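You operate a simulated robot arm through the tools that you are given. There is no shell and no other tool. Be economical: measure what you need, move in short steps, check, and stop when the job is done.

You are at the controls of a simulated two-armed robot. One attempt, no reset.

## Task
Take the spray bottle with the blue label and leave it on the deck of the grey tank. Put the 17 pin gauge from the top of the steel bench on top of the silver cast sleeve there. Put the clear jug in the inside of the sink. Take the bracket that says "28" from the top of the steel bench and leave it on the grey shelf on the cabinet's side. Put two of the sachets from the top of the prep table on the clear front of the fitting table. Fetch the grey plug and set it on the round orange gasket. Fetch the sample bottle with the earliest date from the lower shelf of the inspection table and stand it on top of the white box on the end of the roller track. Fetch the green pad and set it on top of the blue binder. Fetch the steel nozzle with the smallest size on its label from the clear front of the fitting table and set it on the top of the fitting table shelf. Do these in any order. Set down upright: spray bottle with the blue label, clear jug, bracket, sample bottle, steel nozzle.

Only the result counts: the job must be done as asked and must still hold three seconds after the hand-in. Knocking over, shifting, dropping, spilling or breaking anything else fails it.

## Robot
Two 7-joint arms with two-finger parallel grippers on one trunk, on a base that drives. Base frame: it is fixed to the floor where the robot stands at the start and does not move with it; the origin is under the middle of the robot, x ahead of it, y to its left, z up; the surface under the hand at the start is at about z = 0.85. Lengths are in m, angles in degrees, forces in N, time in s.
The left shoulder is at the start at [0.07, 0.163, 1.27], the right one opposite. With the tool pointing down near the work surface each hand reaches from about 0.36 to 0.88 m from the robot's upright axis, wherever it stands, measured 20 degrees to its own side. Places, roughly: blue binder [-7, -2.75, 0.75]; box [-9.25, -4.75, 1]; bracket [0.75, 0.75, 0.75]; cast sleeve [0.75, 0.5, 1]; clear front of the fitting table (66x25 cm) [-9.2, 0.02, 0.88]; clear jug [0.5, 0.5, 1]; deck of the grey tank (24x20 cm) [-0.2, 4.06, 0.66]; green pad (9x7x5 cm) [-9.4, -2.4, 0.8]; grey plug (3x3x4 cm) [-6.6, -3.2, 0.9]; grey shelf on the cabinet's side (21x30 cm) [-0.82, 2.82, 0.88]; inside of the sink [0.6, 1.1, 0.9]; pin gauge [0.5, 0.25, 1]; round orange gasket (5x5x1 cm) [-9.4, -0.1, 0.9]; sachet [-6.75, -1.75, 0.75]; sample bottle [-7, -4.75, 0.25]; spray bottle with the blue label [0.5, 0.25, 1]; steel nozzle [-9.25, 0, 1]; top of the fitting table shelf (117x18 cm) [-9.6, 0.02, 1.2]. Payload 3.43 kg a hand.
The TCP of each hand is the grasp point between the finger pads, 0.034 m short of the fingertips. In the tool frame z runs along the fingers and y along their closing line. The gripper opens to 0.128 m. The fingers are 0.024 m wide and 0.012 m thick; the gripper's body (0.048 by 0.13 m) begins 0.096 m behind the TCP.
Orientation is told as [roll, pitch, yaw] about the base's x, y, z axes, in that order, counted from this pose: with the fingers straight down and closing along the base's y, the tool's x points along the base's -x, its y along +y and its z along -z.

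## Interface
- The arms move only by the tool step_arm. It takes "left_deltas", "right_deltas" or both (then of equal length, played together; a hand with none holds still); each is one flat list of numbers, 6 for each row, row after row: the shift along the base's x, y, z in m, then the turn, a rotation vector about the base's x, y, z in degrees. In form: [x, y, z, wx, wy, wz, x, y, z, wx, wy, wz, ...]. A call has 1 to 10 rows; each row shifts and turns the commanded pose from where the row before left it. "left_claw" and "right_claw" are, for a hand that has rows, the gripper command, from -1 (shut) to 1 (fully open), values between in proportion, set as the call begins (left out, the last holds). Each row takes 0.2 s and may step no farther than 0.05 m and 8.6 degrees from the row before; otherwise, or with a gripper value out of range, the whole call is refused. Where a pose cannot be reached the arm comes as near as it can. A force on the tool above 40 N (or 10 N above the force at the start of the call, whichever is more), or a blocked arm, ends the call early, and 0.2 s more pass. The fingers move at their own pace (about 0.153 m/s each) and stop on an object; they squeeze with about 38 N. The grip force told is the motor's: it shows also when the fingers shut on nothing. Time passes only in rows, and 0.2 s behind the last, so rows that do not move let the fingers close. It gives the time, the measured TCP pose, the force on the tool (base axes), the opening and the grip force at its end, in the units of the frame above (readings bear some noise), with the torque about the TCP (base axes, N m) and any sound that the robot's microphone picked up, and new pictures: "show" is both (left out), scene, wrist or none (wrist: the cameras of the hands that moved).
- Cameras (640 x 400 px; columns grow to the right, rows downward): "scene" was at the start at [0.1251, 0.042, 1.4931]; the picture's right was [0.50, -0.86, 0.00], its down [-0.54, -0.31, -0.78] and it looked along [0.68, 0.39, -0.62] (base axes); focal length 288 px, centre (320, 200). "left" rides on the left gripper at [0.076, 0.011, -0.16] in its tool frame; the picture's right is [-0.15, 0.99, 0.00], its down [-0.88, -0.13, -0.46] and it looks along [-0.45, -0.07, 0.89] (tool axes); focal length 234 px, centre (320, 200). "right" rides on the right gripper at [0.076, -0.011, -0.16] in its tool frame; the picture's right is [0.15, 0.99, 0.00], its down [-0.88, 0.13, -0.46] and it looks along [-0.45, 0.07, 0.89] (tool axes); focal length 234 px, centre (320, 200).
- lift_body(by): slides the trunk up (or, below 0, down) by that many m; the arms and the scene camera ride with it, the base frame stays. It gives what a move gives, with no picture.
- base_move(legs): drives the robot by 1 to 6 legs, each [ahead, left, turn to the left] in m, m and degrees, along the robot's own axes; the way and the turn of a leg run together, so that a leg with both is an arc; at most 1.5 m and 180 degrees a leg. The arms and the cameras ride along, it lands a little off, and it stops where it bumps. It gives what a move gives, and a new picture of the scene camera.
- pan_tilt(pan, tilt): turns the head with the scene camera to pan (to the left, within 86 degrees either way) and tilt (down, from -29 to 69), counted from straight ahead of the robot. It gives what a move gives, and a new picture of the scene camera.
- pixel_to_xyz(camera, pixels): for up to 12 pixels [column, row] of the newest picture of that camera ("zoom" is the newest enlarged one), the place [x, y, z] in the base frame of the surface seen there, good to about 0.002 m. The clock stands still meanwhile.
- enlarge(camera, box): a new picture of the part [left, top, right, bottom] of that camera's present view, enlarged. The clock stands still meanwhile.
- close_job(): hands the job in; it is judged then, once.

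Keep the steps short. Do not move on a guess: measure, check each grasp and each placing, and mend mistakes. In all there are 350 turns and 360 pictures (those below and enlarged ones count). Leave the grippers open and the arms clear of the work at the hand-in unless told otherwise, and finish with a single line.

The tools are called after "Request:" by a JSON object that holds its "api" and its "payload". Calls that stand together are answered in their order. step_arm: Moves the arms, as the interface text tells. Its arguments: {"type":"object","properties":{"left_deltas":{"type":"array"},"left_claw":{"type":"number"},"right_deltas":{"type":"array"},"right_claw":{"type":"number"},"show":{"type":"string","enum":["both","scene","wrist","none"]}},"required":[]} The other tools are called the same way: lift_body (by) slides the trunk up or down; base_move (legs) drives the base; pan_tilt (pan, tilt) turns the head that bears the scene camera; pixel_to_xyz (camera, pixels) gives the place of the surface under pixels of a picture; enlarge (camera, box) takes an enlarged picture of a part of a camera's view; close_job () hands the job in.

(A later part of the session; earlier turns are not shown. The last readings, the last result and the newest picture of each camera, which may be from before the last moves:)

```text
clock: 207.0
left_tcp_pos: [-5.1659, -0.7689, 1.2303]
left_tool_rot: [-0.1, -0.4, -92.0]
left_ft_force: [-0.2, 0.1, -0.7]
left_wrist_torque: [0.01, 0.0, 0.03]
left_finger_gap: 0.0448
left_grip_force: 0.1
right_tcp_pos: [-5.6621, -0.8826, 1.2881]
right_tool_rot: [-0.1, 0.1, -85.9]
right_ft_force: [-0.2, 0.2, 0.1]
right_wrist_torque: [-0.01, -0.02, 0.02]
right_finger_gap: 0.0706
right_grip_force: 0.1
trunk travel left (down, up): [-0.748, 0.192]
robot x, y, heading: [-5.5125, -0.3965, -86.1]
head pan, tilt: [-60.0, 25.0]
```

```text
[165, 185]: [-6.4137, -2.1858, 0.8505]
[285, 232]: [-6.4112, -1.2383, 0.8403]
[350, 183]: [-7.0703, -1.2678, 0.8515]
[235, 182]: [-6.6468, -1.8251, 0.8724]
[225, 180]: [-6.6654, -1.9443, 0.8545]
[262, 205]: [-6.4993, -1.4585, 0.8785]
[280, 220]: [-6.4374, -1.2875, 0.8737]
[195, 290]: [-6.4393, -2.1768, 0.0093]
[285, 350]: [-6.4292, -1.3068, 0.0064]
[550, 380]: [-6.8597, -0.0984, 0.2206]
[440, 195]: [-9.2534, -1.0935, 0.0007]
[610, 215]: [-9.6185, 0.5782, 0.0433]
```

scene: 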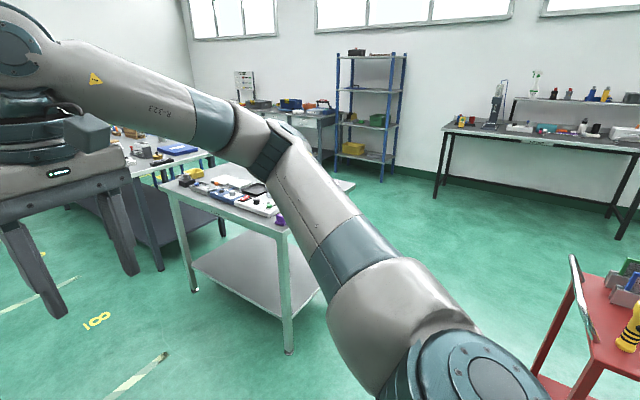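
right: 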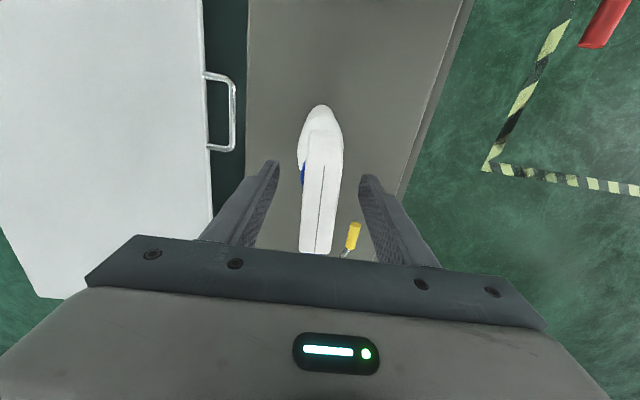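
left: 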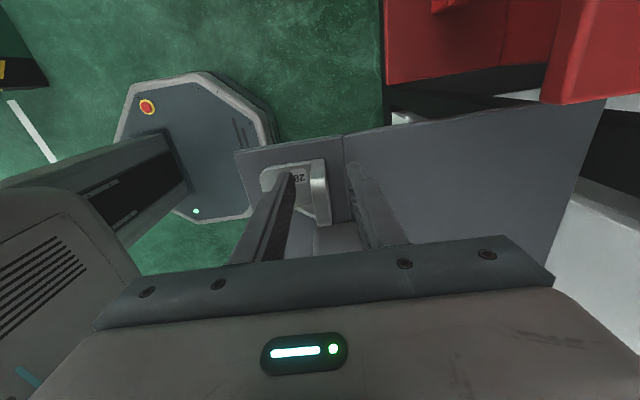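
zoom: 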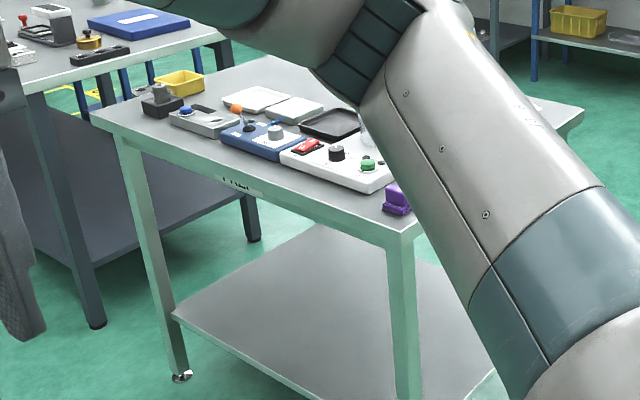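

Prep table top z 0.85, x −7.1…−6.41, y −2.19…−1.24. I turn to face it (heading 180) and slide to y≈−1.7.

Request:
{"api": "base_move", "payload": {"legs": [[0, 0, -94], [0.1, 1.3, 0]]}}

Request:
{"api": "pan_tilt", "payload": {"pan": 0, "tilt": 38}}

```text
clock: 217.5
left_tcp_pos: [-6.0521, -1.9852, 1.2297]
left_tool_rot: [-0.2, -0.6, 172.4]
left_ft_force: [0.0, -0.8, 0.2]
left_wrist_torque: [-0.01, 0.02, 0.01]
left_finger_gap: 0.0447
left_grip_force: 0.1
right_tcp_pos: [-6.118, -1.4828, 1.2877]
right_tool_rot: [-0.2, 0.3, 178.6]
right_ft_force: [-0.3, 0.7, 0.1]
right_wrist_torque: [0.01, 0.0, -0.01]
right_finger_gap: 0.0699
right_grip_force: 0.0
trunk travel left (down, up): [-0.748, 0.192]
robot x, y, heading: [-5.6504, -1.6788, 178.3]
head pan, tilt: [-60.0, 25.0]
```

scene: 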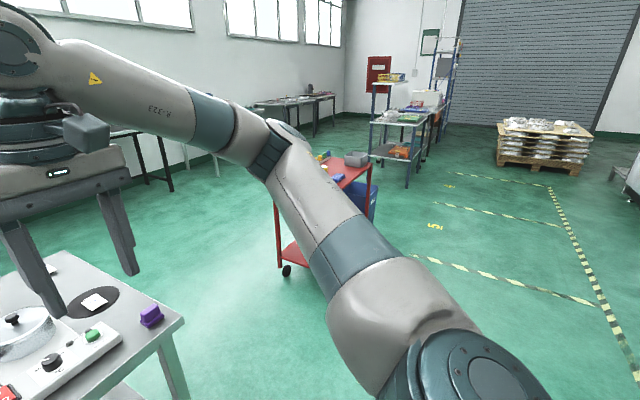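

```text
clock: 218.8
left_tcp_pos: [-6.0506, -1.9864, 1.2295]
left_tool_rot: [-0.1, -0.5, 172.4]
left_ft_force: [-0.4, 0.2, 0.5]
left_wrist_torque: [0.03, 0.02, -0.04]
left_finger_gap: 0.0447
left_grip_force: 0.0
right_tcp_pos: [-6.117, -1.4816, 1.2877]
right_tool_rot: [0.0, 0.2, 178.6]
right_ft_force: [-0.7, 0.2, 0.5]
right_wrist_torque: [0.01, 0.0, 0.02]
right_finger_gap: 0.0701
right_grip_force: 0.1
trunk travel left (down, up): [-0.748, 0.192]
robot x, y, heading: [-5.649, -1.6799, 178.2]
head pan, tilt: [0.0, 38.0]
```

scene: 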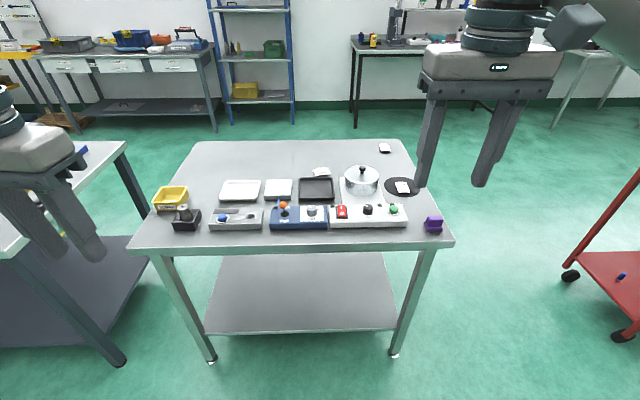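

I zoom on the table top; candidates for sachets at (322,172), (384,148), (403,187).

Request:
{"api": "enlarge", "payload": {"camera": "scene", "box": [290, 130, 430, 230]}}

Request:
{"api": "enlarge", "payload": {"camera": "scene", "box": [140, 150, 340, 240]}}

Request:
{"api": "pixel_to_xyz", "payload": {"camera": "scene", "pixels": [[322, 172], [384, 148], [403, 187], [362, 180], [316, 188], [362, 170], [405, 180], [278, 190], [240, 190]]}}

```text
4.00 times, centred on (360, 180) of scene
```

zoom: 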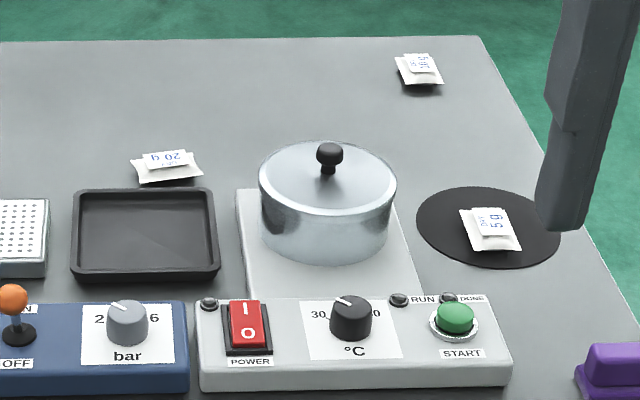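

```text
3.20 times, centred on (240, 195) of scene
```

zoom: 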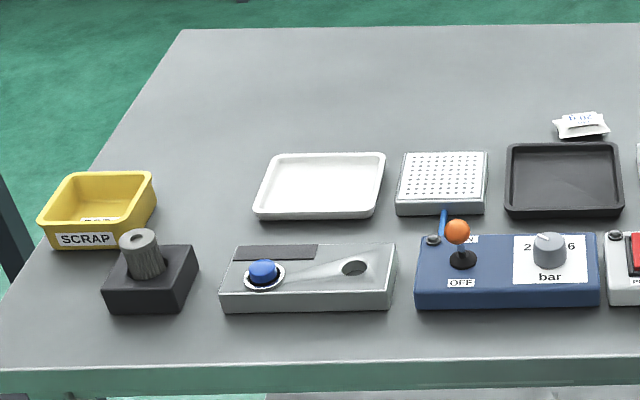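

```text
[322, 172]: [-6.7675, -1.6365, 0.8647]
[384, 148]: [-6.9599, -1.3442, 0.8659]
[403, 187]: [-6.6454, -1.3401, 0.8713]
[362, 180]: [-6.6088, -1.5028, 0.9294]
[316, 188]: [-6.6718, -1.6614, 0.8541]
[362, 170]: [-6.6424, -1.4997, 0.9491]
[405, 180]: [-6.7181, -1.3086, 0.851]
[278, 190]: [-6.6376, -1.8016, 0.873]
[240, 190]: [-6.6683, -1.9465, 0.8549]
```

Three sachets lie on the top; I'll take the one at (−6.77,−1.64) with the right hand from here, then the one at (−6.96,−1.34) from the table's end. I drive 0.36 ahead, 0.1 left.

Request:
{"api": "base_move", "payload": {"legs": [[0.36, 0.1, 1.7]]}}

Request:
{"api": "enlarge", "payload": {"camera": "scene", "box": [300, 140, 460, 240]}}

```text
clock: 221.2
left_tcp_pos: [-6.4028, -2.0881, 1.2305]
left_tool_rot: [0.0, -0.6, 174.0]
left_ft_force: [0.8, 0.2, 0.4]
left_wrist_torque: [-0.03, 0.0, -0.03]
left_finger_gap: 0.0451
left_grip_force: 0.1
right_tcp_pos: [-6.4828, -1.5869, 1.2876]
right_tool_rot: [-0.2, 0.0, -179.7]
right_ft_force: [-0.3, 0.6, -0.3]
right_wrist_torque: [0.01, -0.01, 0.0]
right_finger_gap: 0.0704
right_grip_force: 0.0
trunk travel left (down, up): [-0.748, 0.192]
robot x, y, heading: [-6.0079, -1.7703, 180.0]
head pan, tilt: [0.0, 38.0]
```

scene: 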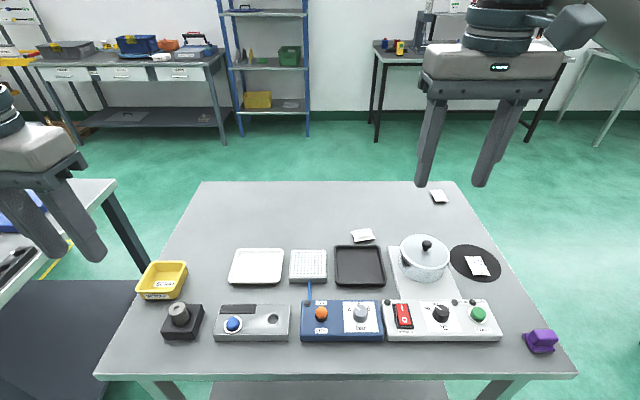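

```text
4.00 times, centred on (380, 190) of scene
```

zoom: 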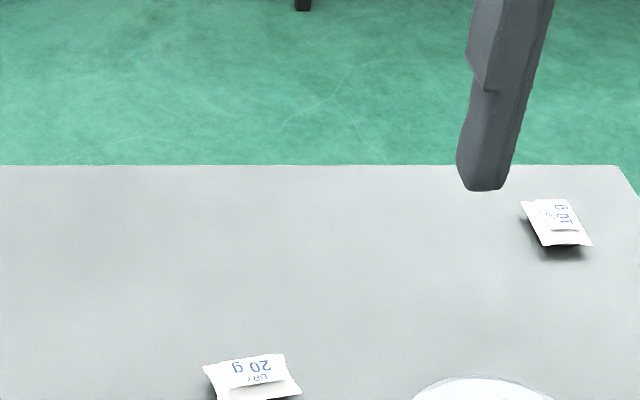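

I measure sachet A's extents.

Request:
{"api": "enlarge", "payload": {"camera": "scene", "box": [330, 215, 394, 255]}}

Request:
{"api": "pixel_to_xyz", "payload": {"camera": "scene", "pixels": [[363, 235], [352, 236], [374, 237], [360, 230], [364, 241], [358, 248], [439, 196], [434, 190], [446, 202]]}}

```text
10.00 times, centred on (362, 235) of scene
```

zoom: 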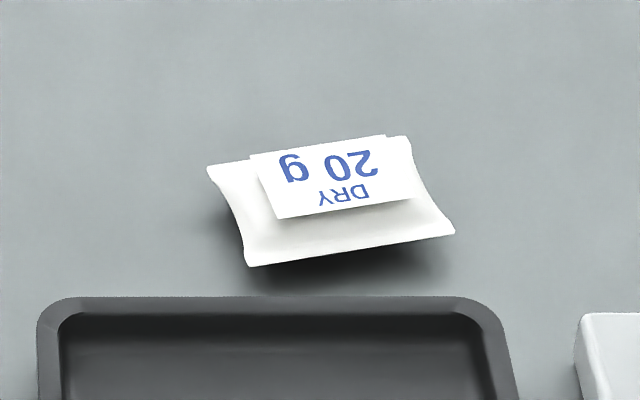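

```text
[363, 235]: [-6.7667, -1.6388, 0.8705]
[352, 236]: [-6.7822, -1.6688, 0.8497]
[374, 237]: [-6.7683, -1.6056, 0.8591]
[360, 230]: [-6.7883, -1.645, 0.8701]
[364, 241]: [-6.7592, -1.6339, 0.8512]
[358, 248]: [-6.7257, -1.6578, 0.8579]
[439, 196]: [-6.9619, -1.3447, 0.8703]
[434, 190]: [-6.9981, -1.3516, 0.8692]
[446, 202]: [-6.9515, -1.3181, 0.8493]
```

Sachet A: centre (−6.773,−1.637), long axis ≈102°. I bring the right hand above with +12° yaw, opened to 0.10.

Request:
{"api": "step_arm", "payload": {"right_deltas": [-0.048, -0.0083, 0, 0, 0, 2, -0.048, -0.0083, 0, 0, 0, 2, -0.048, -0.0083, 0, 0, 0, 2, -0.048, -0.0083, 0, 0, 0, 2, -0.048, -0.0083, 0, 0, 0, 2, -0.048, -0.0083, 0, 0, 0, 2, 0, 0, -0.05, 0, 0, 0, 0, 0, -0.05, 0, 0, 0, 0, 0, -0.05, 0, 0, 0, 0, 0, -0.05, 0, 0, 0], "right_claw": 0.56, "show": "wrist"}}

```text
clock: 223.4
left_tcp_pos: [-6.4045, -2.0871, 1.229]
left_tool_rot: [-0.1, -0.4, 174.0]
left_ft_force: [0.3, -0.3, -0.5]
left_wrist_torque: [-0.01, -0.03, 0.04]
left_finger_gap: 0.0447
left_grip_force: 0.1
right_tcp_pos: [-6.7741, -1.6351, 1.0853]
right_tool_rot: [0.0, 0.2, -167.8]
right_ft_force: [0.2, 0.1, -0.8]
right_wrist_torque: [-0.04, -0.02, 0.03]
right_finger_gap: 0.0998
right_grip_force: 0.0
trunk travel left (down, up): [-0.748, 0.192]
robot x, y, heading: [-6.007, -1.7703, 179.9]
head pan, tilt: [0.0, 38.0]
```

right: 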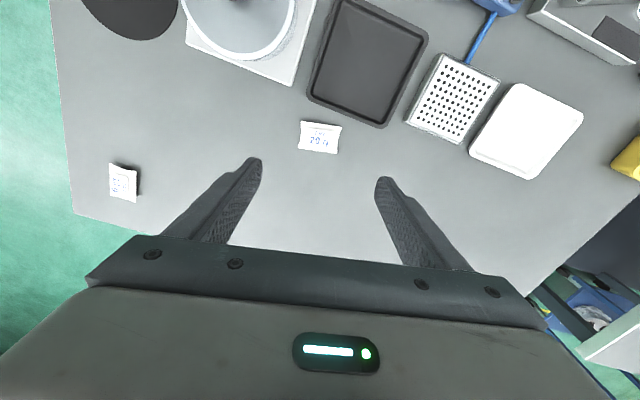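

Sachet is aligned. I measure its centre in the right view.

Request:
{"api": "pixel_to_xyz", "payload": {"camera": "right", "pixels": [[320, 137], [303, 135], [339, 140], [320, 123], [319, 151], [123, 182], [112, 165], [136, 199]]}}

```text
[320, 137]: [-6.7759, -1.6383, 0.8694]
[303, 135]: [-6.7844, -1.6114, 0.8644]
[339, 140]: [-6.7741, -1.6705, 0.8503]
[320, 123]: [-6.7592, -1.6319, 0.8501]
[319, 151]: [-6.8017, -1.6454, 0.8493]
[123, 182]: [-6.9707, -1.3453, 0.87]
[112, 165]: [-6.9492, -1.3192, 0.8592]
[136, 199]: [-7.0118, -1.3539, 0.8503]
```

Centre (−6.777,−1.639). I descend to z≈0.888.

Request:
{"api": "step_arm", "payload": {"right_deltas": [-0.0015, -0.002, -0.05, 0, 0, 0, -0.0015, -0.002, -0.05, 0, 0, 0, 0, 0, -0.05, 0, 0, 0, 0, 0, -0.035, 0, 0, 0, 0, 0, -0.011, 0, 0, 0], "show": "wrist"}}

```text
clock: 224.6
left_tcp_pos: [-6.4034, -2.0893, 1.2294]
left_tool_rot: [-0.1, -0.6, 174.0]
left_ft_force: [-0.8, -0.3, 0.1]
left_wrist_torque: [-0.01, 0.02, -0.03]
left_finger_gap: 0.0447
left_grip_force: 0.0
right_tcp_pos: [-6.7744, -1.6411, 0.8907]
right_tool_rot: [-0.1, 0.0, -167.7]
right_ft_force: [0.6, -0.3, -0.1]
right_wrist_torque: [0.01, -0.01, 0.01]
right_finger_gap: 0.0995
right_grip_force: 0.1
trunk travel left (down, up): [-0.748, 0.192]
robot x, y, heading: [-6.0093, -1.7698, 179.8]
head pan, tilt: [0.0, 38.0]
```

right: 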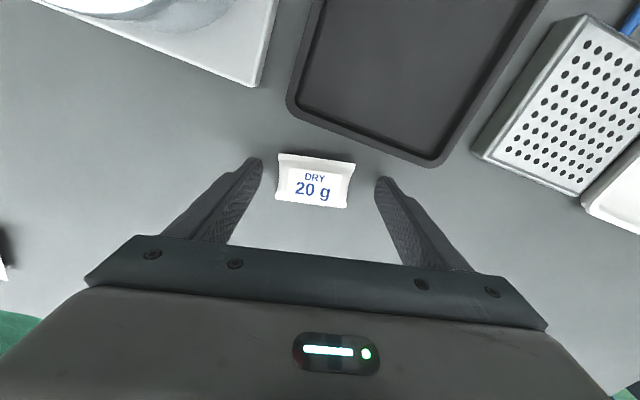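

Well placed. I lower 4 mm and close.

Request:
{"api": "step_arm", "payload": {"right_deltas": [0, 0, -0.004, 0, 0, 0, 0, 0, 0, 0, 0, 0, 0, 0, 0, 0, 0, 0, 0, 0, 0, 0, 0, 0], "right_claw": -1, "show": "wrist"}}

```text
clock: 225.6
left_tcp_pos: [-6.4019, -2.0881, 1.2304]
left_tool_rot: [-0.1, -0.6, 174.1]
left_ft_force: [0.5, 0.8, 0.0]
left_wrist_torque: [0.01, 0.0, 0.0]
left_finger_gap: 0.0448
left_grip_force: 0.0
right_tcp_pos: [-6.7744, -1.6404, 0.8886]
right_tool_rot: [0.0, 0.0, -167.8]
right_ft_force: [-3.8, 2.4, 16.1]
right_wrist_torque: [0.05, 0.08, -0.06]
right_finger_gap: 0.0586
right_grip_force: 37.5
trunk travel left (down, up): [-0.748, 0.192]
robot x, y, heading: [-6.006, -1.7699, 179.7]
head pan, tilt: [0.0, 38.0]
```

right: 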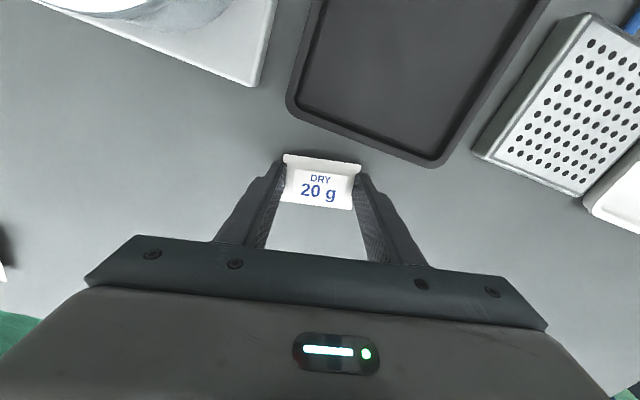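

Held (gap 0.059). I lift 0.3 and check.

Request:
{"api": "step_arm", "payload": {"right_deltas": [0, 0, 0.03, 0, 0, 0, 0, 0, 0.045, 0, 0, 0, 0, 0, 0.045, 0, 0, 0, 0, 0, 0.045, 0, 0, 0, 0, 0, 0.045, 0, 0, 0, 0, 0, 0.045, 0, 0, 0, 0, 0, 0.045, 0, 0, 0], "show": "both"}}

```text
clock: 227.2
left_tcp_pos: [-6.4023, -2.0901, 1.2297]
left_tool_rot: [-0.1, -0.6, 174.0]
left_ft_force: [0.8, 0.1, -0.3]
left_wrist_torque: [0.0, 0.07, 0.0]
left_finger_gap: 0.0448
left_grip_force: 0.2
right_tcp_pos: [-6.7717, -1.6401, 1.1867]
right_tool_rot: [-0.1, 0.2, -167.7]
right_ft_force: [-0.2, 0.0, -0.2]
right_wrist_torque: [-0.02, 0.05, 0.01]
right_finger_gap: 0.059
right_grip_force: 38.2
trunk travel left (down, up): [-0.748, 0.192]
robot x, y, heading: [-6.0086, -1.7761, 179.8]
head pan, tilt: [0.0, 38.0]
```

scene: 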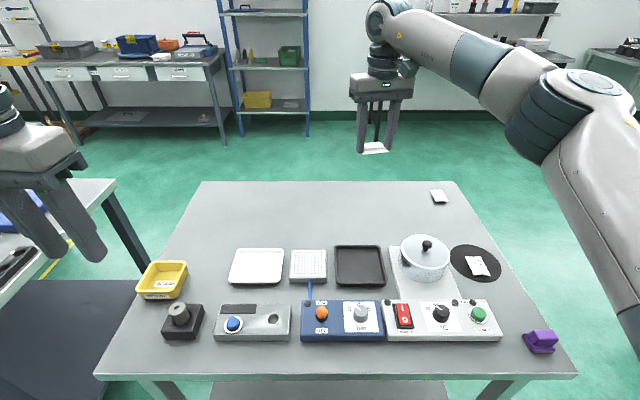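
right: 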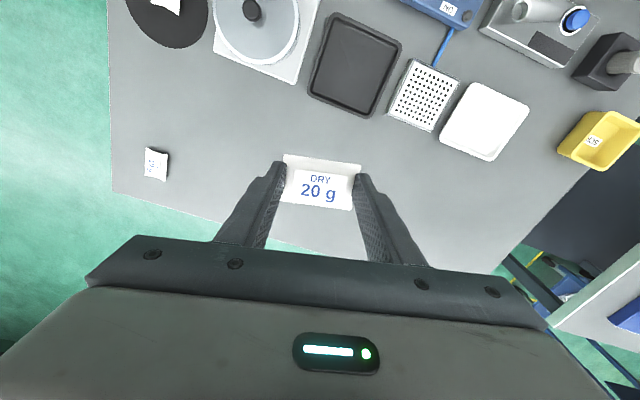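

Sachet A is secure. I draw the right hand in, then drive round to the table's end (heading −90).

Request:
{"api": "step_arm", "payload": {"right_deltas": [0.045, 0, 0.01, 0, 0, 0, 0.045, 0, 0.01, 0, 0, 0, 0.045, 0, 0.01, 0, 0, 0, 0.045, 0, 0, 0, 0, 0, 0.045, 0, 0, 0, 0, 0, 0.045, 0, 0, 0, 0, 0], "show": "none"}}

Request:
{"api": "base_move", "payload": {"legs": [[-0.3, 0, 0], [0, -1.05, 0], [1.35, 0, 0], [0, 0, 90]]}}

```text
clock: 228.6
left_tcp_pos: [-6.4025, -2.0881, 1.2301]
left_tool_rot: [-0.1, -0.6, 174.0]
left_ft_force: [0.6, 0.5, -0.5]
left_wrist_torque: [0.02, -0.01, 0.02]
left_finger_gap: 0.0448
left_grip_force: 0.0
right_tcp_pos: [-6.5039, -1.6397, 1.218]
right_tool_rot: [-0.1, 0.1, -167.9]
right_ft_force: [0.4, -1.0, -0.4]
right_wrist_torque: [0.01, 0.0, 0.06]
right_finger_gap: 0.0589
right_grip_force: 38.0
trunk travel left (down, up): [-0.748, 0.192]
robot x, y, heading: [-6.0105, -1.7709, 179.9]
head pan, tilt: [0.0, 38.0]
```

```text
clock: 245.8
left_tcp_pos: [-6.7517, -1.111, 1.2289]
left_tool_rot: [0.0, -0.5, -95.9]
left_ft_force: [0.3, 0.0, -0.4]
left_wrist_torque: [-0.02, 0.05, 0.02]
left_finger_gap: 0.0448
left_grip_force: 0.1
right_tcp_pos: [-7.1986, -1.2137, 1.2188]
right_tool_rot: [-0.2, 0.2, -77.7]
right_ft_force: [-0.1, 0.8, -0.6]
right_wrist_torque: [0.0, 0.03, 0.0]
right_finger_gap: 0.0586
right_grip_force: 38.1
trunk travel left (down, up): [-0.748, 0.192]
robot x, y, heading: [-7.0701, -0.7189, -89.9]
head pan, tilt: [0.0, 38.0]
```

scene: 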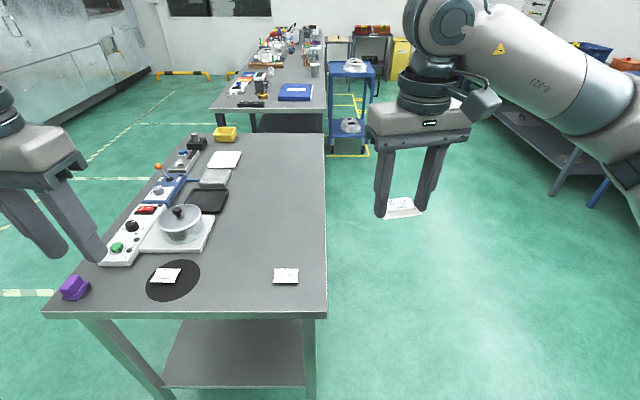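

Sachet B is at (285,275). I shift 0.2 right so it lies well on the left arm's side, then measure.

Request:
{"api": "base_move", "payload": {"legs": [[0, -0.2, 0]]}}

Request:
{"api": "step_arm", "payload": {"left_deltas": [0, -0.045, 0, 0, 0, 0, 0, -0.045, 0, 0, 0, 0, 0, -0.045, 0, 0, 0, 0, 0, -0.045, 0, 0, 0, 0, 0, -0.045, 0, 0, 0, 0, 0, 0, -0.045, 0, 0, 0, 0, 0, -0.045, 0, 0, 0, 0, 0, -0.045, 0, 0, 0], "left_claw": 0.56, "show": "both"}}

```text
clock: 247.4
left_tcp_pos: [-6.95, -1.1107, 1.2282]
left_tool_rot: [-0.2, -0.6, -95.9]
left_ft_force: [0.8, -0.8, -0.3]
left_wrist_torque: [-0.01, 0.01, -0.01]
left_finger_gap: 0.0448
left_grip_force: 0.0
right_tcp_pos: [-7.3975, -1.2145, 1.2194]
right_tool_rot: [-0.2, 0.2, -77.5]
right_ft_force: [-0.2, -0.2, -0.6]
right_wrist_torque: [-0.05, 0.06, -0.02]
right_finger_gap: 0.0587
right_grip_force: 38.4
trunk travel left (down, up): [-0.748, 0.192]
robot x, y, heading: [-7.272, -0.7169, -89.7]
head pan, tilt: [0.0, 38.0]
```

scene: 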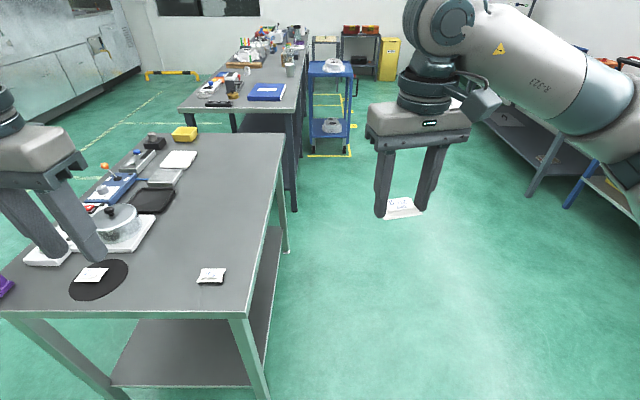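

```text
clock: 249.2
left_tcp_pos: [-6.9534, -1.3374, 1.0906]
left_tool_rot: [-0.1, -0.5, -95.8]
left_ft_force: [-1.0, -0.7, -0.3]
left_wrist_torque: [0.02, 0.01, 0.0]
left_finger_gap: 0.0996
left_grip_force: 0.0
right_tcp_pos: [-7.3989, -1.2156, 1.2186]
right_tool_rot: [-0.1, 0.2, -77.6]
right_ft_force: [0.6, 0.0, 0.3]
right_wrist_torque: [0.03, 0.02, -0.01]
right_finger_gap: 0.0585
right_grip_force: 38.5
trunk travel left (down, up): [-0.748, 0.192]
robot x, y, heading: [-7.2687, -0.7191, -89.9]
head pan, tilt: [0.0, 38.0]
```

scene: 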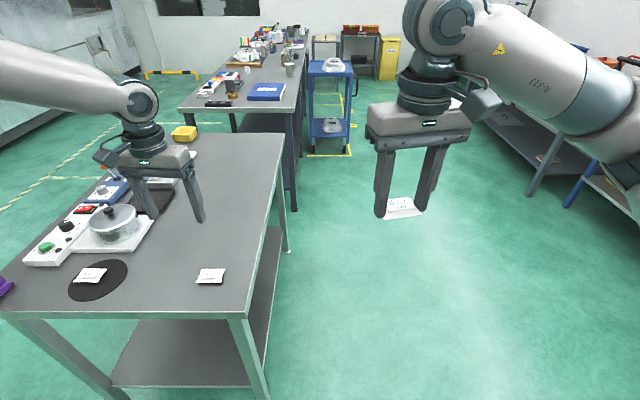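
left: 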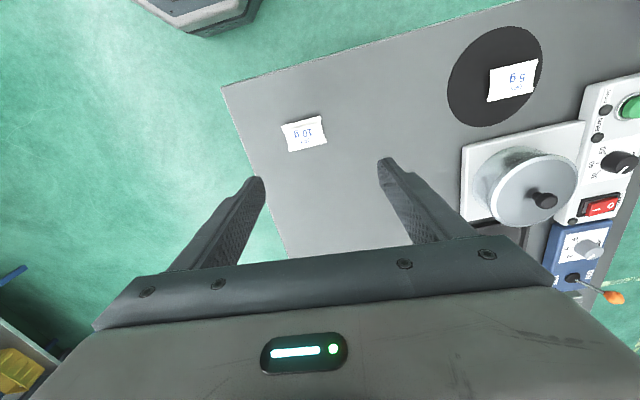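

I measure sachet B in the left view.

Request:
{"api": "pixel_to_xyz", "payload": {"camera": "left", "pixels": [[304, 133], [286, 138], [323, 130], [301, 121], [307, 146], [283, 127], [319, 118], [325, 142]]}}

Request:
{"api": "enlarge", "payload": {"camera": "left", "box": [264, 105, 344, 160]}}

```text
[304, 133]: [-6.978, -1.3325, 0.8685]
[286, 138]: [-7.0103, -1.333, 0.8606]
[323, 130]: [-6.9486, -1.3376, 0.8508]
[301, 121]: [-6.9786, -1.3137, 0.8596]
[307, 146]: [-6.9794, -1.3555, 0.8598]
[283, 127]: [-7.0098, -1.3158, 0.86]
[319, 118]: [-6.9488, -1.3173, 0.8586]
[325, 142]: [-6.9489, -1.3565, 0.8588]
```

```text
7.27 times, centred on (304, 132) of left
```

zoom: 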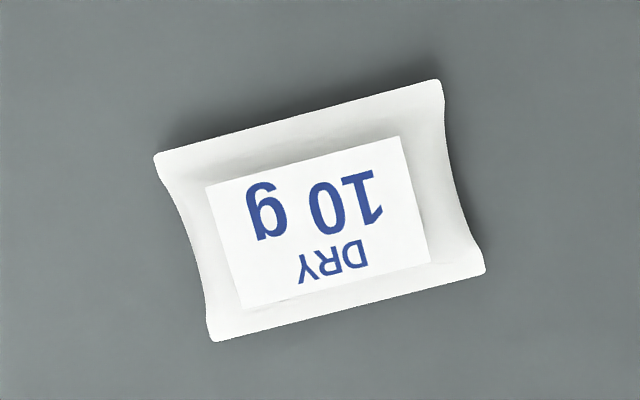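

Sachet B: centre (−6.979,−1.335), long axis along x. I shift −0.026 in x, turn +4.5°, and descend.

Request:
{"api": "step_arm", "payload": {"left_deltas": [-0.013, 0.001, 0, 0, 0, 2.2, -0.013, 0.001, 0, 0, 0, 2.2, 0, 0, -0.05, 0, 0, 0, 0, 0, -0.05, 0, 0, 0, 0, 0, -0.05, 0, 0, 0, 0, 0, -0.035, 0, 0, 0, 0, 0, -0.014, 0, 0, 0], "show": "wrist"}}

```text
clock: 250.8
left_tcp_pos: [-6.9646, -1.3195, 0.9122]
left_tool_rot: [-0.2, -0.6, -91.4]
left_ft_force: [0.6, -0.1, -0.8]
left_wrist_torque: [0.0, -0.04, 0.0]
left_finger_gap: 0.1
left_grip_force: 0.3
left hand out of reach, approached as far as the arm can: row 6, 7
right_tcp_pos: [-7.3994, -1.214, 1.2189]
right_tool_rot: [-0.1, 0.1, -77.4]
right_ft_force: [-0.7, -0.7, -0.9]
right_wrist_torque: [-0.03, -0.04, 0.02]
right_finger_gap: 0.0585
right_grip_force: 38.1
trunk travel left (down, up): [-0.748, 0.192]
robot x, y, heading: [-7.2714, -0.7153, -89.7]
head pan, tilt: [0.0, 38.0]
```

left: 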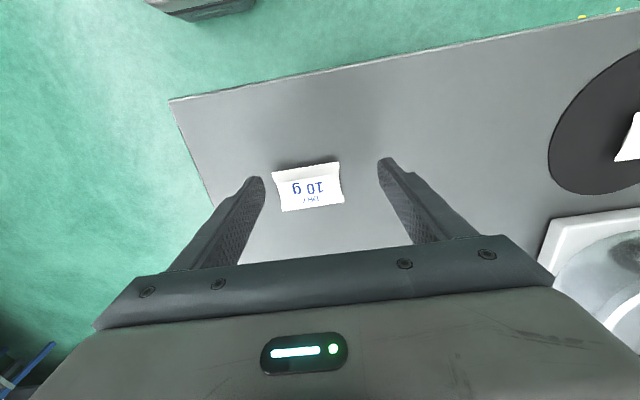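

The left arm reaches its limit 2.5 cm high. I use base (0.016 ahead, 0.014 right) and trunk (−0.024) for the rest.

Request:
{"api": "base_move", "payload": {"legs": [[0.016, -0.014, 0]]}}

Request:
{"api": "lift_body", "payload": {"by": -0.022}}

Request:
{"api": "step_arm", "payload": {"left_deltas": [0, 0, 0, 0, 0, 0], "show": "wrist"}}

```text
clock: 251.6
left_tcp_pos: [-6.9769, -1.3318, 0.9134]
left_tool_rot: [-0.4, -0.8, -91.3]
left_ft_force: [-0.1, 0.4, -0.3]
left_wrist_torque: [-0.02, 0.06, 0.01]
left_finger_gap: 0.0998
left_grip_force: 0.0
right_tcp_pos: [-7.4102, -1.227, 1.2207]
right_tool_rot: [-0.3, 0.0, -77.5]
right_ft_force: [0.2, 0.1, -0.6]
right_wrist_torque: [-0.05, 0.0, 0.02]
right_finger_gap: 0.0584
right_grip_force: 38.4
trunk travel left (down, up): [-0.748, 0.192]
robot x, y, heading: [-7.2854, -0.7334, -89.6]
head pan, tilt: [0.0, 38.0]
```

scene: 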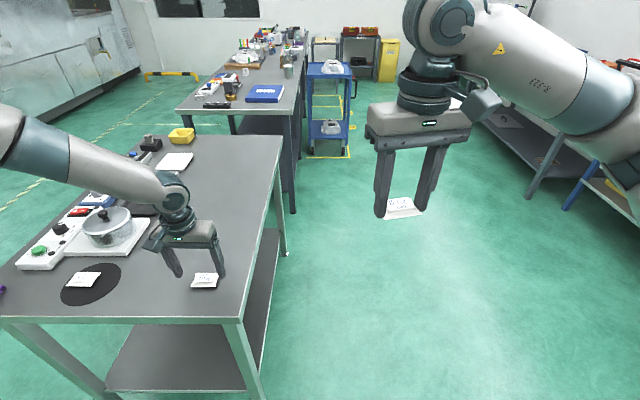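

```text
clock: 252.3
left_tcp_pos: [-6.9786, -1.3358, 0.8909]
left_tool_rot: [0.0, -0.6, -91.3]
left_ft_force: [0.3, -0.2, -0.4]
left_wrist_torque: [-0.04, 0.0, 0.03]
left_finger_gap: 0.0994
left_grip_force: 0.1
right_tcp_pos: [-7.4128, -1.229, 1.1956]
right_tool_rot: [-0.2, 0.0, -77.6]
right_ft_force: [0.4, -0.4, -0.6]
right_wrist_torque: [0.03, 0.05, 0.0]
right_finger_gap: 0.0588
right_grip_force: 38.5
trunk travel left (down, up): [-0.726, 0.214]
robot x, y, heading: [-7.2823, -0.7341, -90.0]
head pan, tilt: [0.0, 38.0]
```

```text
clock: 252.7
left_tcp_pos: [-6.9778, -1.3338, 0.8915]
left_tool_rot: [-0.2, -0.6, -91.3]
left_ft_force: [0.2, 0.0, 0.4]
left_wrist_torque: [0.01, -0.02, 0.01]
left_finger_gap: 0.0997
left_grip_force: 0.0
right_tcp_pos: [-7.4118, -1.2307, 1.1975]
right_tool_rot: [-0.1, 0.1, -77.5]
right_ft_force: [0.0, -0.1, 0.1]
right_wrist_torque: [-0.02, -0.03, -0.02]
right_finger_gap: 0.0587
right_grip_force: 37.9
trunk travel left (down, up): [-0.726, 0.214]
robot x, y, heading: [-7.2864, -0.7366, -89.9]
head pan, tilt: [0.0, 38.0]
```

left: 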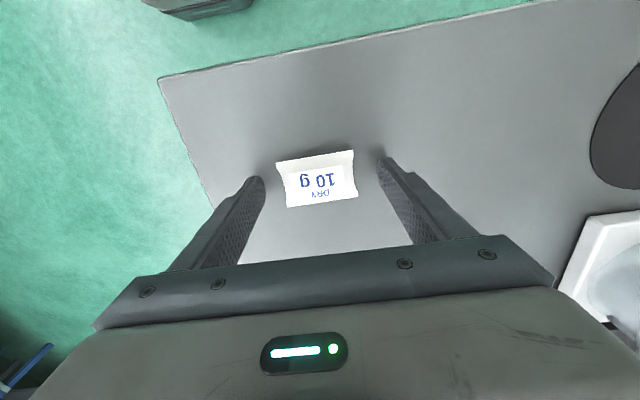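

Centred between the fingers. I lower the trunk 4 mm and close.

Request:
{"api": "lift_body", "payload": {"by": -0.004}}

Request:
{"api": "step_arm", "payload": {"left_deltas": [0, 0, 0, 0, 0, 0, 0, 0, 0, 0, 0, 0, 0, 0, 0, 0, 0, 0], "left_claw": -1, "show": "wrist"}}

Request:
{"api": "lift_body", "payload": {"by": 0.21}}

```text
clock: 253.2
left_tcp_pos: [-6.9776, -1.3342, 0.8862]
left_tool_rot: [-0.2, -0.6, -91.3]
left_ft_force: [1.0, 0.2, 0.3]
left_wrist_torque: [0.02, 0.02, 0.0]
left_finger_gap: 0.0998
left_grip_force: 0.1
right_tcp_pos: [-7.412, -1.2309, 1.1926]
right_tool_rot: [-0.1, 0.2, -77.5]
right_ft_force: [0.4, -0.4, -0.8]
right_wrist_torque: [-0.02, 0.0, 0.01]
right_finger_gap: 0.0587
right_grip_force: 37.9
trunk travel left (down, up): [-0.722, 0.218]
robot x, y, heading: [-7.2841, -0.7295, -89.8]
head pan, tilt: [0.0, 38.0]
```

```text
clock: 254.0
left_tcp_pos: [-6.9778, -1.3353, 0.8867]
left_tool_rot: [-0.1, -0.6, -91.2]
left_ft_force: [-0.6, -0.6, 1.5]
left_wrist_torque: [-0.01, 0.02, 0.0]
left_finger_gap: 0.0587
left_grip_force: 37.8
right_tcp_pos: [-7.4132, -1.2285, 1.1931]
right_tool_rot: [-0.1, 0.1, -77.5]
right_ft_force: [-0.1, 0.0, -0.5]
right_wrist_torque: [0.0, 0.0, -0.05]
right_finger_gap: 0.0586
right_grip_force: 38.2
trunk travel left (down, up): [-0.722, 0.218]
robot x, y, heading: [-7.2858, -0.7326, -89.8]
head pan, tilt: [0.0, 38.0]
```

left: 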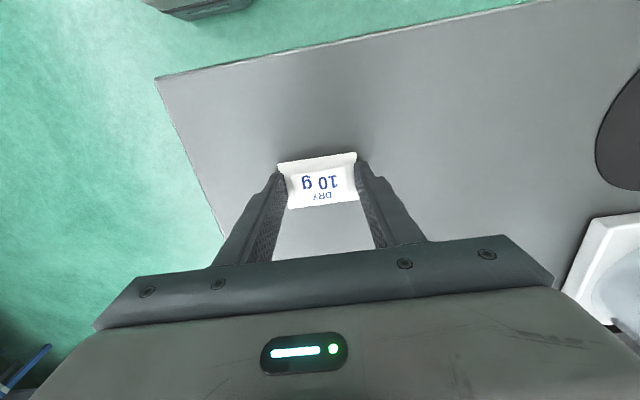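

```text
clock: 256.3
left_tcp_pos: [-6.9779, -1.3339, 1.0955]
left_tool_rot: [-0.2, -0.5, -91.3]
left_ft_force: [-0.4, -1.1, -0.4]
left_wrist_torque: [0.02, -0.02, -0.02]
left_finger_gap: 0.0586
left_grip_force: 37.6
right_tcp_pos: [-7.4121, -1.2301, 1.4025]
right_tool_rot: [-0.1, 0.0, -77.6]
right_ft_force: [0.5, -0.7, -0.1]
right_wrist_torque: [-0.03, -0.01, 0.0]
right_finger_gap: 0.0585
right_grip_force: 37.6
trunk travel left (down, up): [-0.932, 0.008]
robot x, y, heading: [-7.2833, -0.7352, -89.8]
head pan, tilt: [0.0, 38.0]
```

Both sachets held. I raise and draw in the left hand, then turn right to face west and look at the fitting table.

Request:
{"api": "step_arm", "payload": {"left_deltas": [0, 0.02, 0.04, 0, 0, 0, 0, 0.02, 0.04, 0, 0, 0, 0, 0.04, 0.02, 0, 0, 0, 0, 0.04, 0.02, 0, 0, 0, 0, 0.04, 0, 0, 0, 0], "show": "none"}}

Request:
{"api": "base_move", "payload": {"legs": [[-0.3, -0.1, 0], [0, 0, -90]]}}

Request:
{"api": "pan_tilt", "payload": {"pan": -10, "tilt": 28}}

```text
clock: 257.5
left_tcp_pos: [-6.9778, -1.1712, 1.2186]
left_tool_rot: [-0.1, -0.8, -91.3]
left_ft_force: [0.9, 0.6, 0.5]
left_wrist_torque: [0.01, 0.04, 0.0]
left_finger_gap: 0.0586
left_grip_force: 38.1
right_tcp_pos: [-7.4127, -1.2281, 1.4035]
right_tool_rot: [-0.1, 0.1, -77.5]
right_ft_force: [-0.9, -0.5, -0.4]
right_wrist_torque: [-0.03, -0.03, 0.01]
right_finger_gap: 0.0587
right_grip_force: 38.0
trunk travel left (down, up): [-0.932, 0.008]
robot x, y, heading: [-7.284, -0.7362, -89.8]
head pan, tilt: [0.0, 38.0]
```

```text
clock: 263.4
left_tcp_pos: [-7.8245, -0.7355, 1.2173]
left_tool_rot: [-0.2, -0.6, 178.6]
left_ft_force: [0.5, -0.1, -0.6]
left_wrist_torque: [0.0, -0.03, 0.0]
left_finger_gap: 0.0585
left_grip_force: 37.2
right_tcp_pos: [-7.8805, -0.2999, 1.4031]
right_tool_rot: [-0.2, 0.0, -167.5]
right_ft_force: [0.7, -0.7, -0.3]
right_wrist_torque: [-0.01, -0.01, -0.03]
right_finger_gap: 0.0587
right_grip_force: 38.4
trunk travel left (down, up): [-0.932, 0.008]
robot x, y, heading: [-7.3831, -0.4269, 180.0]
head pan, tilt: [0.0, 38.0]
```

scene: 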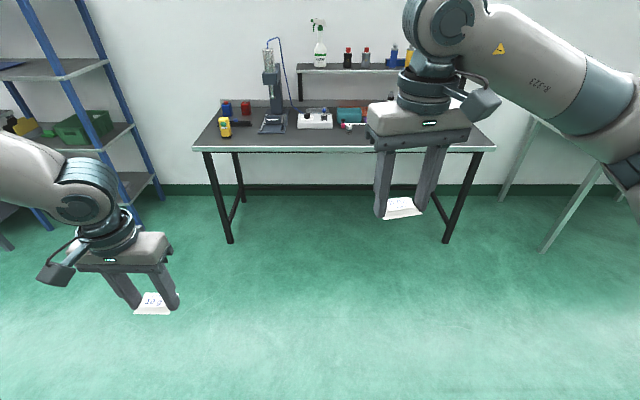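

```text
clock: 264.1
left_tcp_pos: [-7.8255, -0.7335, 1.2175]
left_tool_rot: [0.0, -0.5, 178.7]
left_ft_force: [0.0, 0.3, -0.7]
left_wrist_torque: [0.0, -0.01, 0.03]
left_finger_gap: 0.0585
left_grip_force: 37.6
right_tcp_pos: [-7.8804, -0.2991, 1.4029]
right_tool_rot: [0.0, 0.1, -167.5]
right_ft_force: [-0.1, -0.1, -0.2]
right_wrist_torque: [0.01, 0.01, 0.01]
right_finger_gap: 0.0586
right_grip_force: 37.6
trunk travel left (down, up): [-0.932, 0.008]
robot x, y, heading: [-7.388, -0.4314, 180.1]
head pan, tilt: [-10.0, 28.0]
```

scene: 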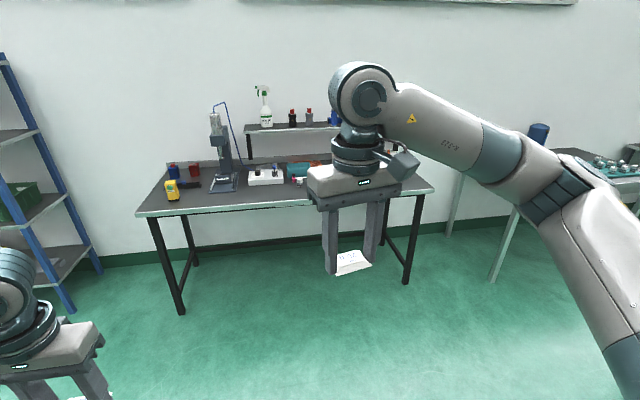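

I lower the trunk to normal and measure the fitting table edge.

Request:
{"api": "pixel_to_xyz", "payload": {"camera": "scene", "pixels": [[140, 215], [300, 203], [225, 208], [240, 195], [432, 188], [255, 130], [320, 126], [265, 175], [170, 190], [225, 185]]}}

Request:
{"api": "lift_body", "payload": {"by": -0.15}}

Request:
{"api": "base_move", "payload": {"legs": [[0.9, -0.4, 0]]}}

Request:
{"api": "pan_tilt", "payload": {"pan": 0, "tilt": 35}}

```text
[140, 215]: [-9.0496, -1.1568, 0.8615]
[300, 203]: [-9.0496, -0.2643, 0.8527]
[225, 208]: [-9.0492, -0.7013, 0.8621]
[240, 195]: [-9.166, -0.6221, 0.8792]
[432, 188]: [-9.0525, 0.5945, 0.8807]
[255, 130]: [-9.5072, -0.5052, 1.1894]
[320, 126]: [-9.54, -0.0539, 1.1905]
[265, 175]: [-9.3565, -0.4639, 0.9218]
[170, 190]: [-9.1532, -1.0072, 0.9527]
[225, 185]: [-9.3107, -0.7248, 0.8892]
```

```text
clock: 265.9
left_tcp_pos: [-7.8246, -0.7345, 1.0676]
left_tool_rot: [-0.1, -0.7, 178.6]
left_ft_force: [0.6, -0.1, 0.3]
left_wrist_torque: [0.02, 0.01, 0.0]
left_finger_gap: 0.0585
left_grip_force: 38.5
right_tcp_pos: [-7.8805, -0.2989, 1.2535]
right_tool_rot: [-0.2, 0.1, -167.6]
right_ft_force: [-0.5, 1.0, -0.7]
right_wrist_torque: [0.04, -0.03, 0.03]
right_finger_gap: 0.0588
right_grip_force: 37.9
trunk travel left (down, up): [-0.782, 0.158]
robot x, y, heading: [-7.3851, -0.4272, 180.0]
head pan, tilt: [-10.0, 28.0]
```

```text
clock: 270.9
left_tcp_pos: [-8.7147, -0.3439, 1.0677]
left_tool_rot: [-0.2, -0.7, 178.6]
left_ft_force: [0.5, -0.1, -1.3]
left_wrist_torque: [0.0, -0.01, 0.01]
left_finger_gap: 0.0585
left_grip_force: 37.5
right_tcp_pos: [-8.7715, 0.0918, 1.2515]
right_tool_rot: [-0.1, 0.1, -167.6]
right_ft_force: [0.7, 0.4, -1.1]
right_wrist_torque: [0.01, 0.0, 0.0]
right_finger_gap: 0.0588
right_grip_force: 37.6
trunk travel left (down, up): [-0.782, 0.158]
robot x, y, heading: [-8.2796, -0.037, -179.9]
head pan, tilt: [-10.0, 28.0]
```

scene: 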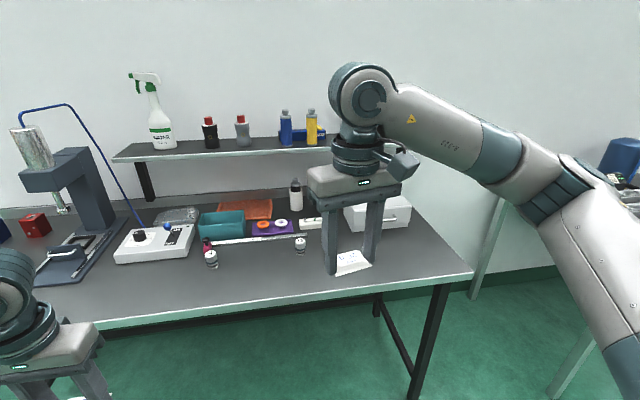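

```text
clock: 271.7
left_tcp_pos: [-8.7184, -0.3431, 1.0677]
left_tool_rot: [-0.2, -0.5, 178.6]
left_ft_force: [0.4, 1.6, -0.3]
left_wrist_torque: [0.02, 0.03, 0.01]
left_finger_gap: 0.0586
left_grip_force: 37.8
right_tcp_pos: [-8.7729, 0.092, 1.2515]
right_tool_rot: [0.0, 0.2, -167.5]
right_ft_force: [-0.6, -0.4, -0.1]
right_wrist_torque: [0.0, 0.03, -0.02]
right_finger_gap: 0.0585
right_grip_force: 37.8
trunk travel left (down, up): [-0.782, 0.158]
robot x, y, heading: [-8.277, -0.0366, -180.1]
head pan, tilt: [0.0, 35.0]
```

scene: 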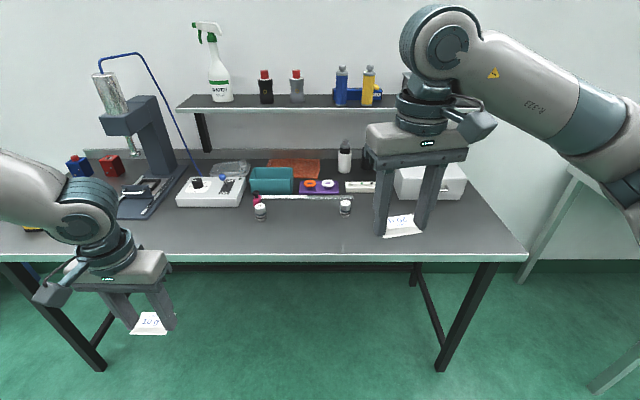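

I zoom on the table's items.

Request:
{"api": "enlarge", "payload": {"camera": "scene", "box": [230, 130, 390, 230]}}

Request:
{"api": "pixel_to_xyz", "payload": {"camera": "scene", "pixels": [[260, 211], [345, 207], [310, 184], [327, 184], [300, 196], [350, 196], [240, 205], [340, 240], [310, 220], [375, 210], [290, 240], [240, 102]]}}

```text
4.00 times, centred on (310, 180) of scene
```

zoom: 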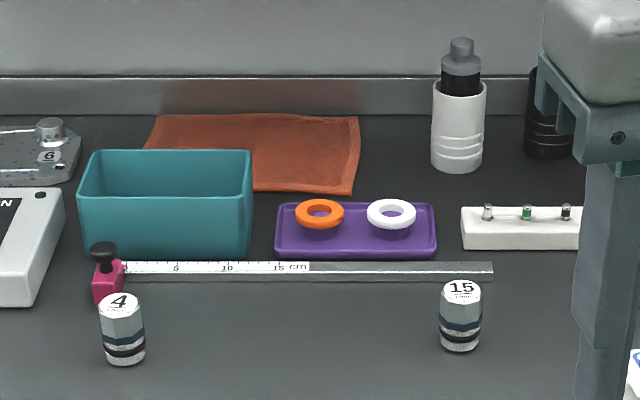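

```text
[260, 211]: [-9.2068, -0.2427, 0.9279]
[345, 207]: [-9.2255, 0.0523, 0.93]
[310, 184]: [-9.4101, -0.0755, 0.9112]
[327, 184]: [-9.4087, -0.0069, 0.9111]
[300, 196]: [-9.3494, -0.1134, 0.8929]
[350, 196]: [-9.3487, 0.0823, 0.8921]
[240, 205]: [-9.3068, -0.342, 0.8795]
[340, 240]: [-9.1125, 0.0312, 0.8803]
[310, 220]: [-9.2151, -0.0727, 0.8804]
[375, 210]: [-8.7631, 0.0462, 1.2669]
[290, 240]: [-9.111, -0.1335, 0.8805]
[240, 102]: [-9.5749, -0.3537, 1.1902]
```

Nozzles 4 and 15 seen; the right hand may hide others. I take a wrist view of the right side.

Request:
{"api": "step_arm", "payload": {"right_deltas": [0, 0.04, 0, 0, 0, 0], "show": "both"}}

```text
clock: 272.1
left_tcp_pos: [-8.716, -0.3413, 1.0672]
left_tool_rot: [0.0, -0.6, 178.5]
left_ft_force: [0.3, 0.0, 0.1]
left_wrist_torque: [-0.03, -0.04, -0.02]
left_finger_gap: 0.0586
left_grip_force: 38.3
right_tcp_pos: [-8.7701, 0.1357, 1.2529]
right_tool_rot: [0.1, 0.0, -167.7]
right_ft_force: [0.1, 0.8, -0.7]
right_wrist_torque: [-0.03, 0.0, -0.01]
right_finger_gap: 0.0586
right_grip_force: 38.0
trunk travel left (down, up): [-0.782, 0.158]
robot x, y, heading: [-8.2758, -0.0396, -180.1]
head pan, tilt: [0.0, 35.0]
```

scene: 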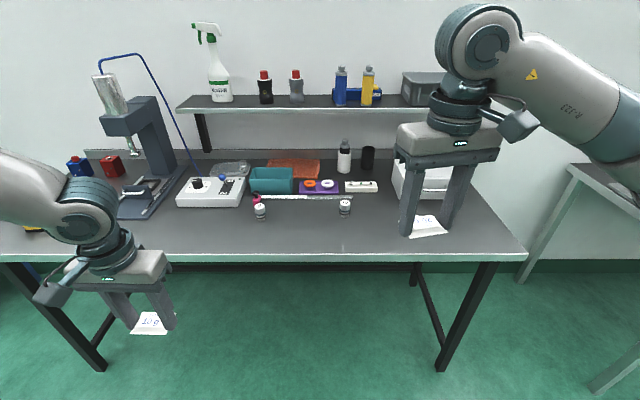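
right: 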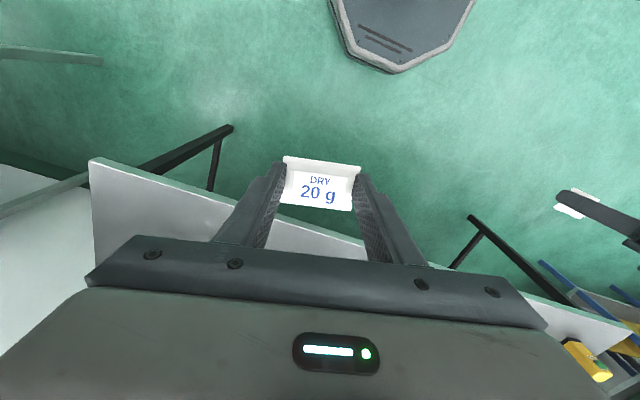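

I drive 0.22 ahead, then extend the right hand to (−9.15,0.18).

Request:
{"api": "base_move", "payload": {"legs": [[0.22, 0, 0]]}}

Request:
{"api": "step_arm", "payload": {"right_deltas": [-0.04, 0.01, -0.01, 0, 0, 0, -0.04, 0.01, -0.01, 0, 0, 0, -0.04, 0.01, -0.01, 0, 0, 0, -0.035, 0.01, -0.02, 0, 0, 0], "show": "both"}}

```text
clock: 273.8
left_tcp_pos: [-8.9354, -0.3408, 1.0678]
left_tool_rot: [-0.2, -0.5, 178.5]
left_ft_force: [0.1, -0.2, -0.7]
left_wrist_torque: [-0.02, 0.05, 0.0]
left_finger_gap: 0.0585
left_grip_force: 38.6
right_tcp_pos: [-8.9882, 0.134, 1.2527]
right_tool_rot: [0.0, 0.1, -167.8]
right_ft_force: [-1.1, -0.5, -0.4]
right_wrist_torque: [-0.01, 0.02, 0.0]
right_finger_gap: 0.0583
right_grip_force: 38.3
trunk travel left (down, up): [-0.782, 0.158]
robot x, y, heading: [-8.4935, -0.0364, 180.0]
head pan, tilt: [0.0, 35.0]
```

scene: 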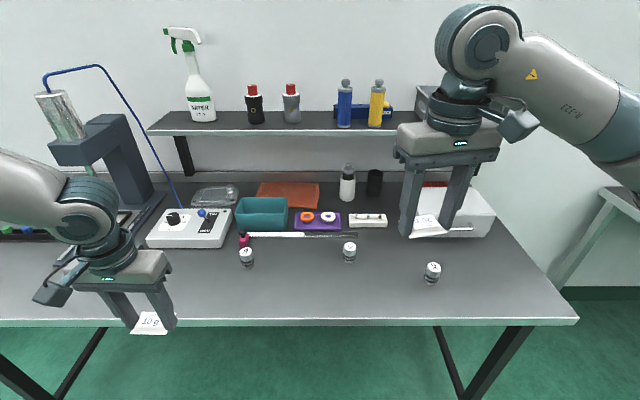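

```text
clock: 274.8
left_tcp_pos: [-8.938, -0.3398, 1.0663]
left_tool_rot: [0.0, -0.4, 178.3]
left_ft_force: [-1.2, 0.4, 0.2]
left_wrist_torque: [0.0, -0.01, 0.02]
left_finger_gap: 0.0586
left_grip_force: 38.1
right_tcp_pos: [-9.1456, 0.1753, 1.2007]
right_tool_rot: [-0.1, 0.2, -167.8]
right_ft_force: [-0.1, -0.3, -0.9]
right_wrist_torque: [0.02, 0.0, 0.02]
right_finger_gap: 0.0585
right_grip_force: 38.2
trunk travel left (down, up): [-0.782, 0.158]
robot x, y, heading: [-8.4952, -0.039, 180.1]
head pan, tilt: [0.0, 35.0]
```

scene: 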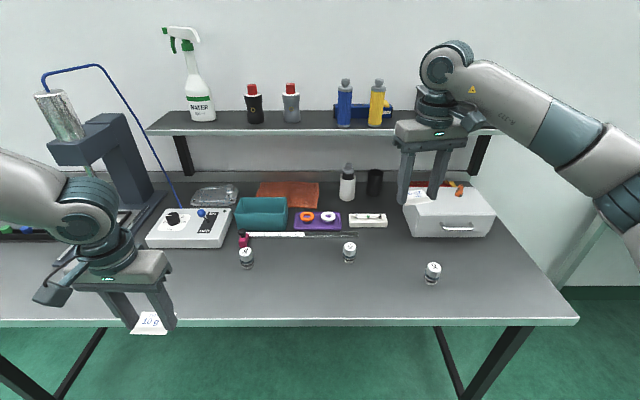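
right: 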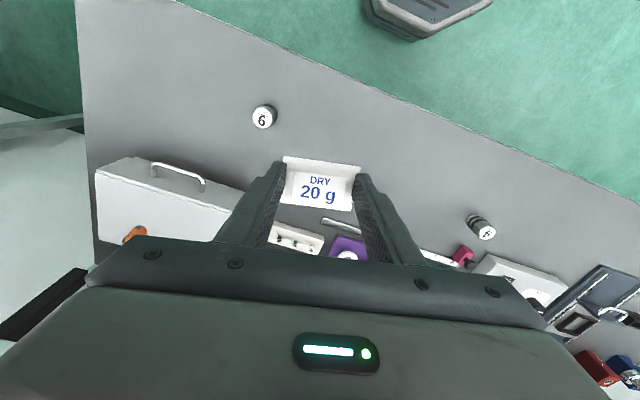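

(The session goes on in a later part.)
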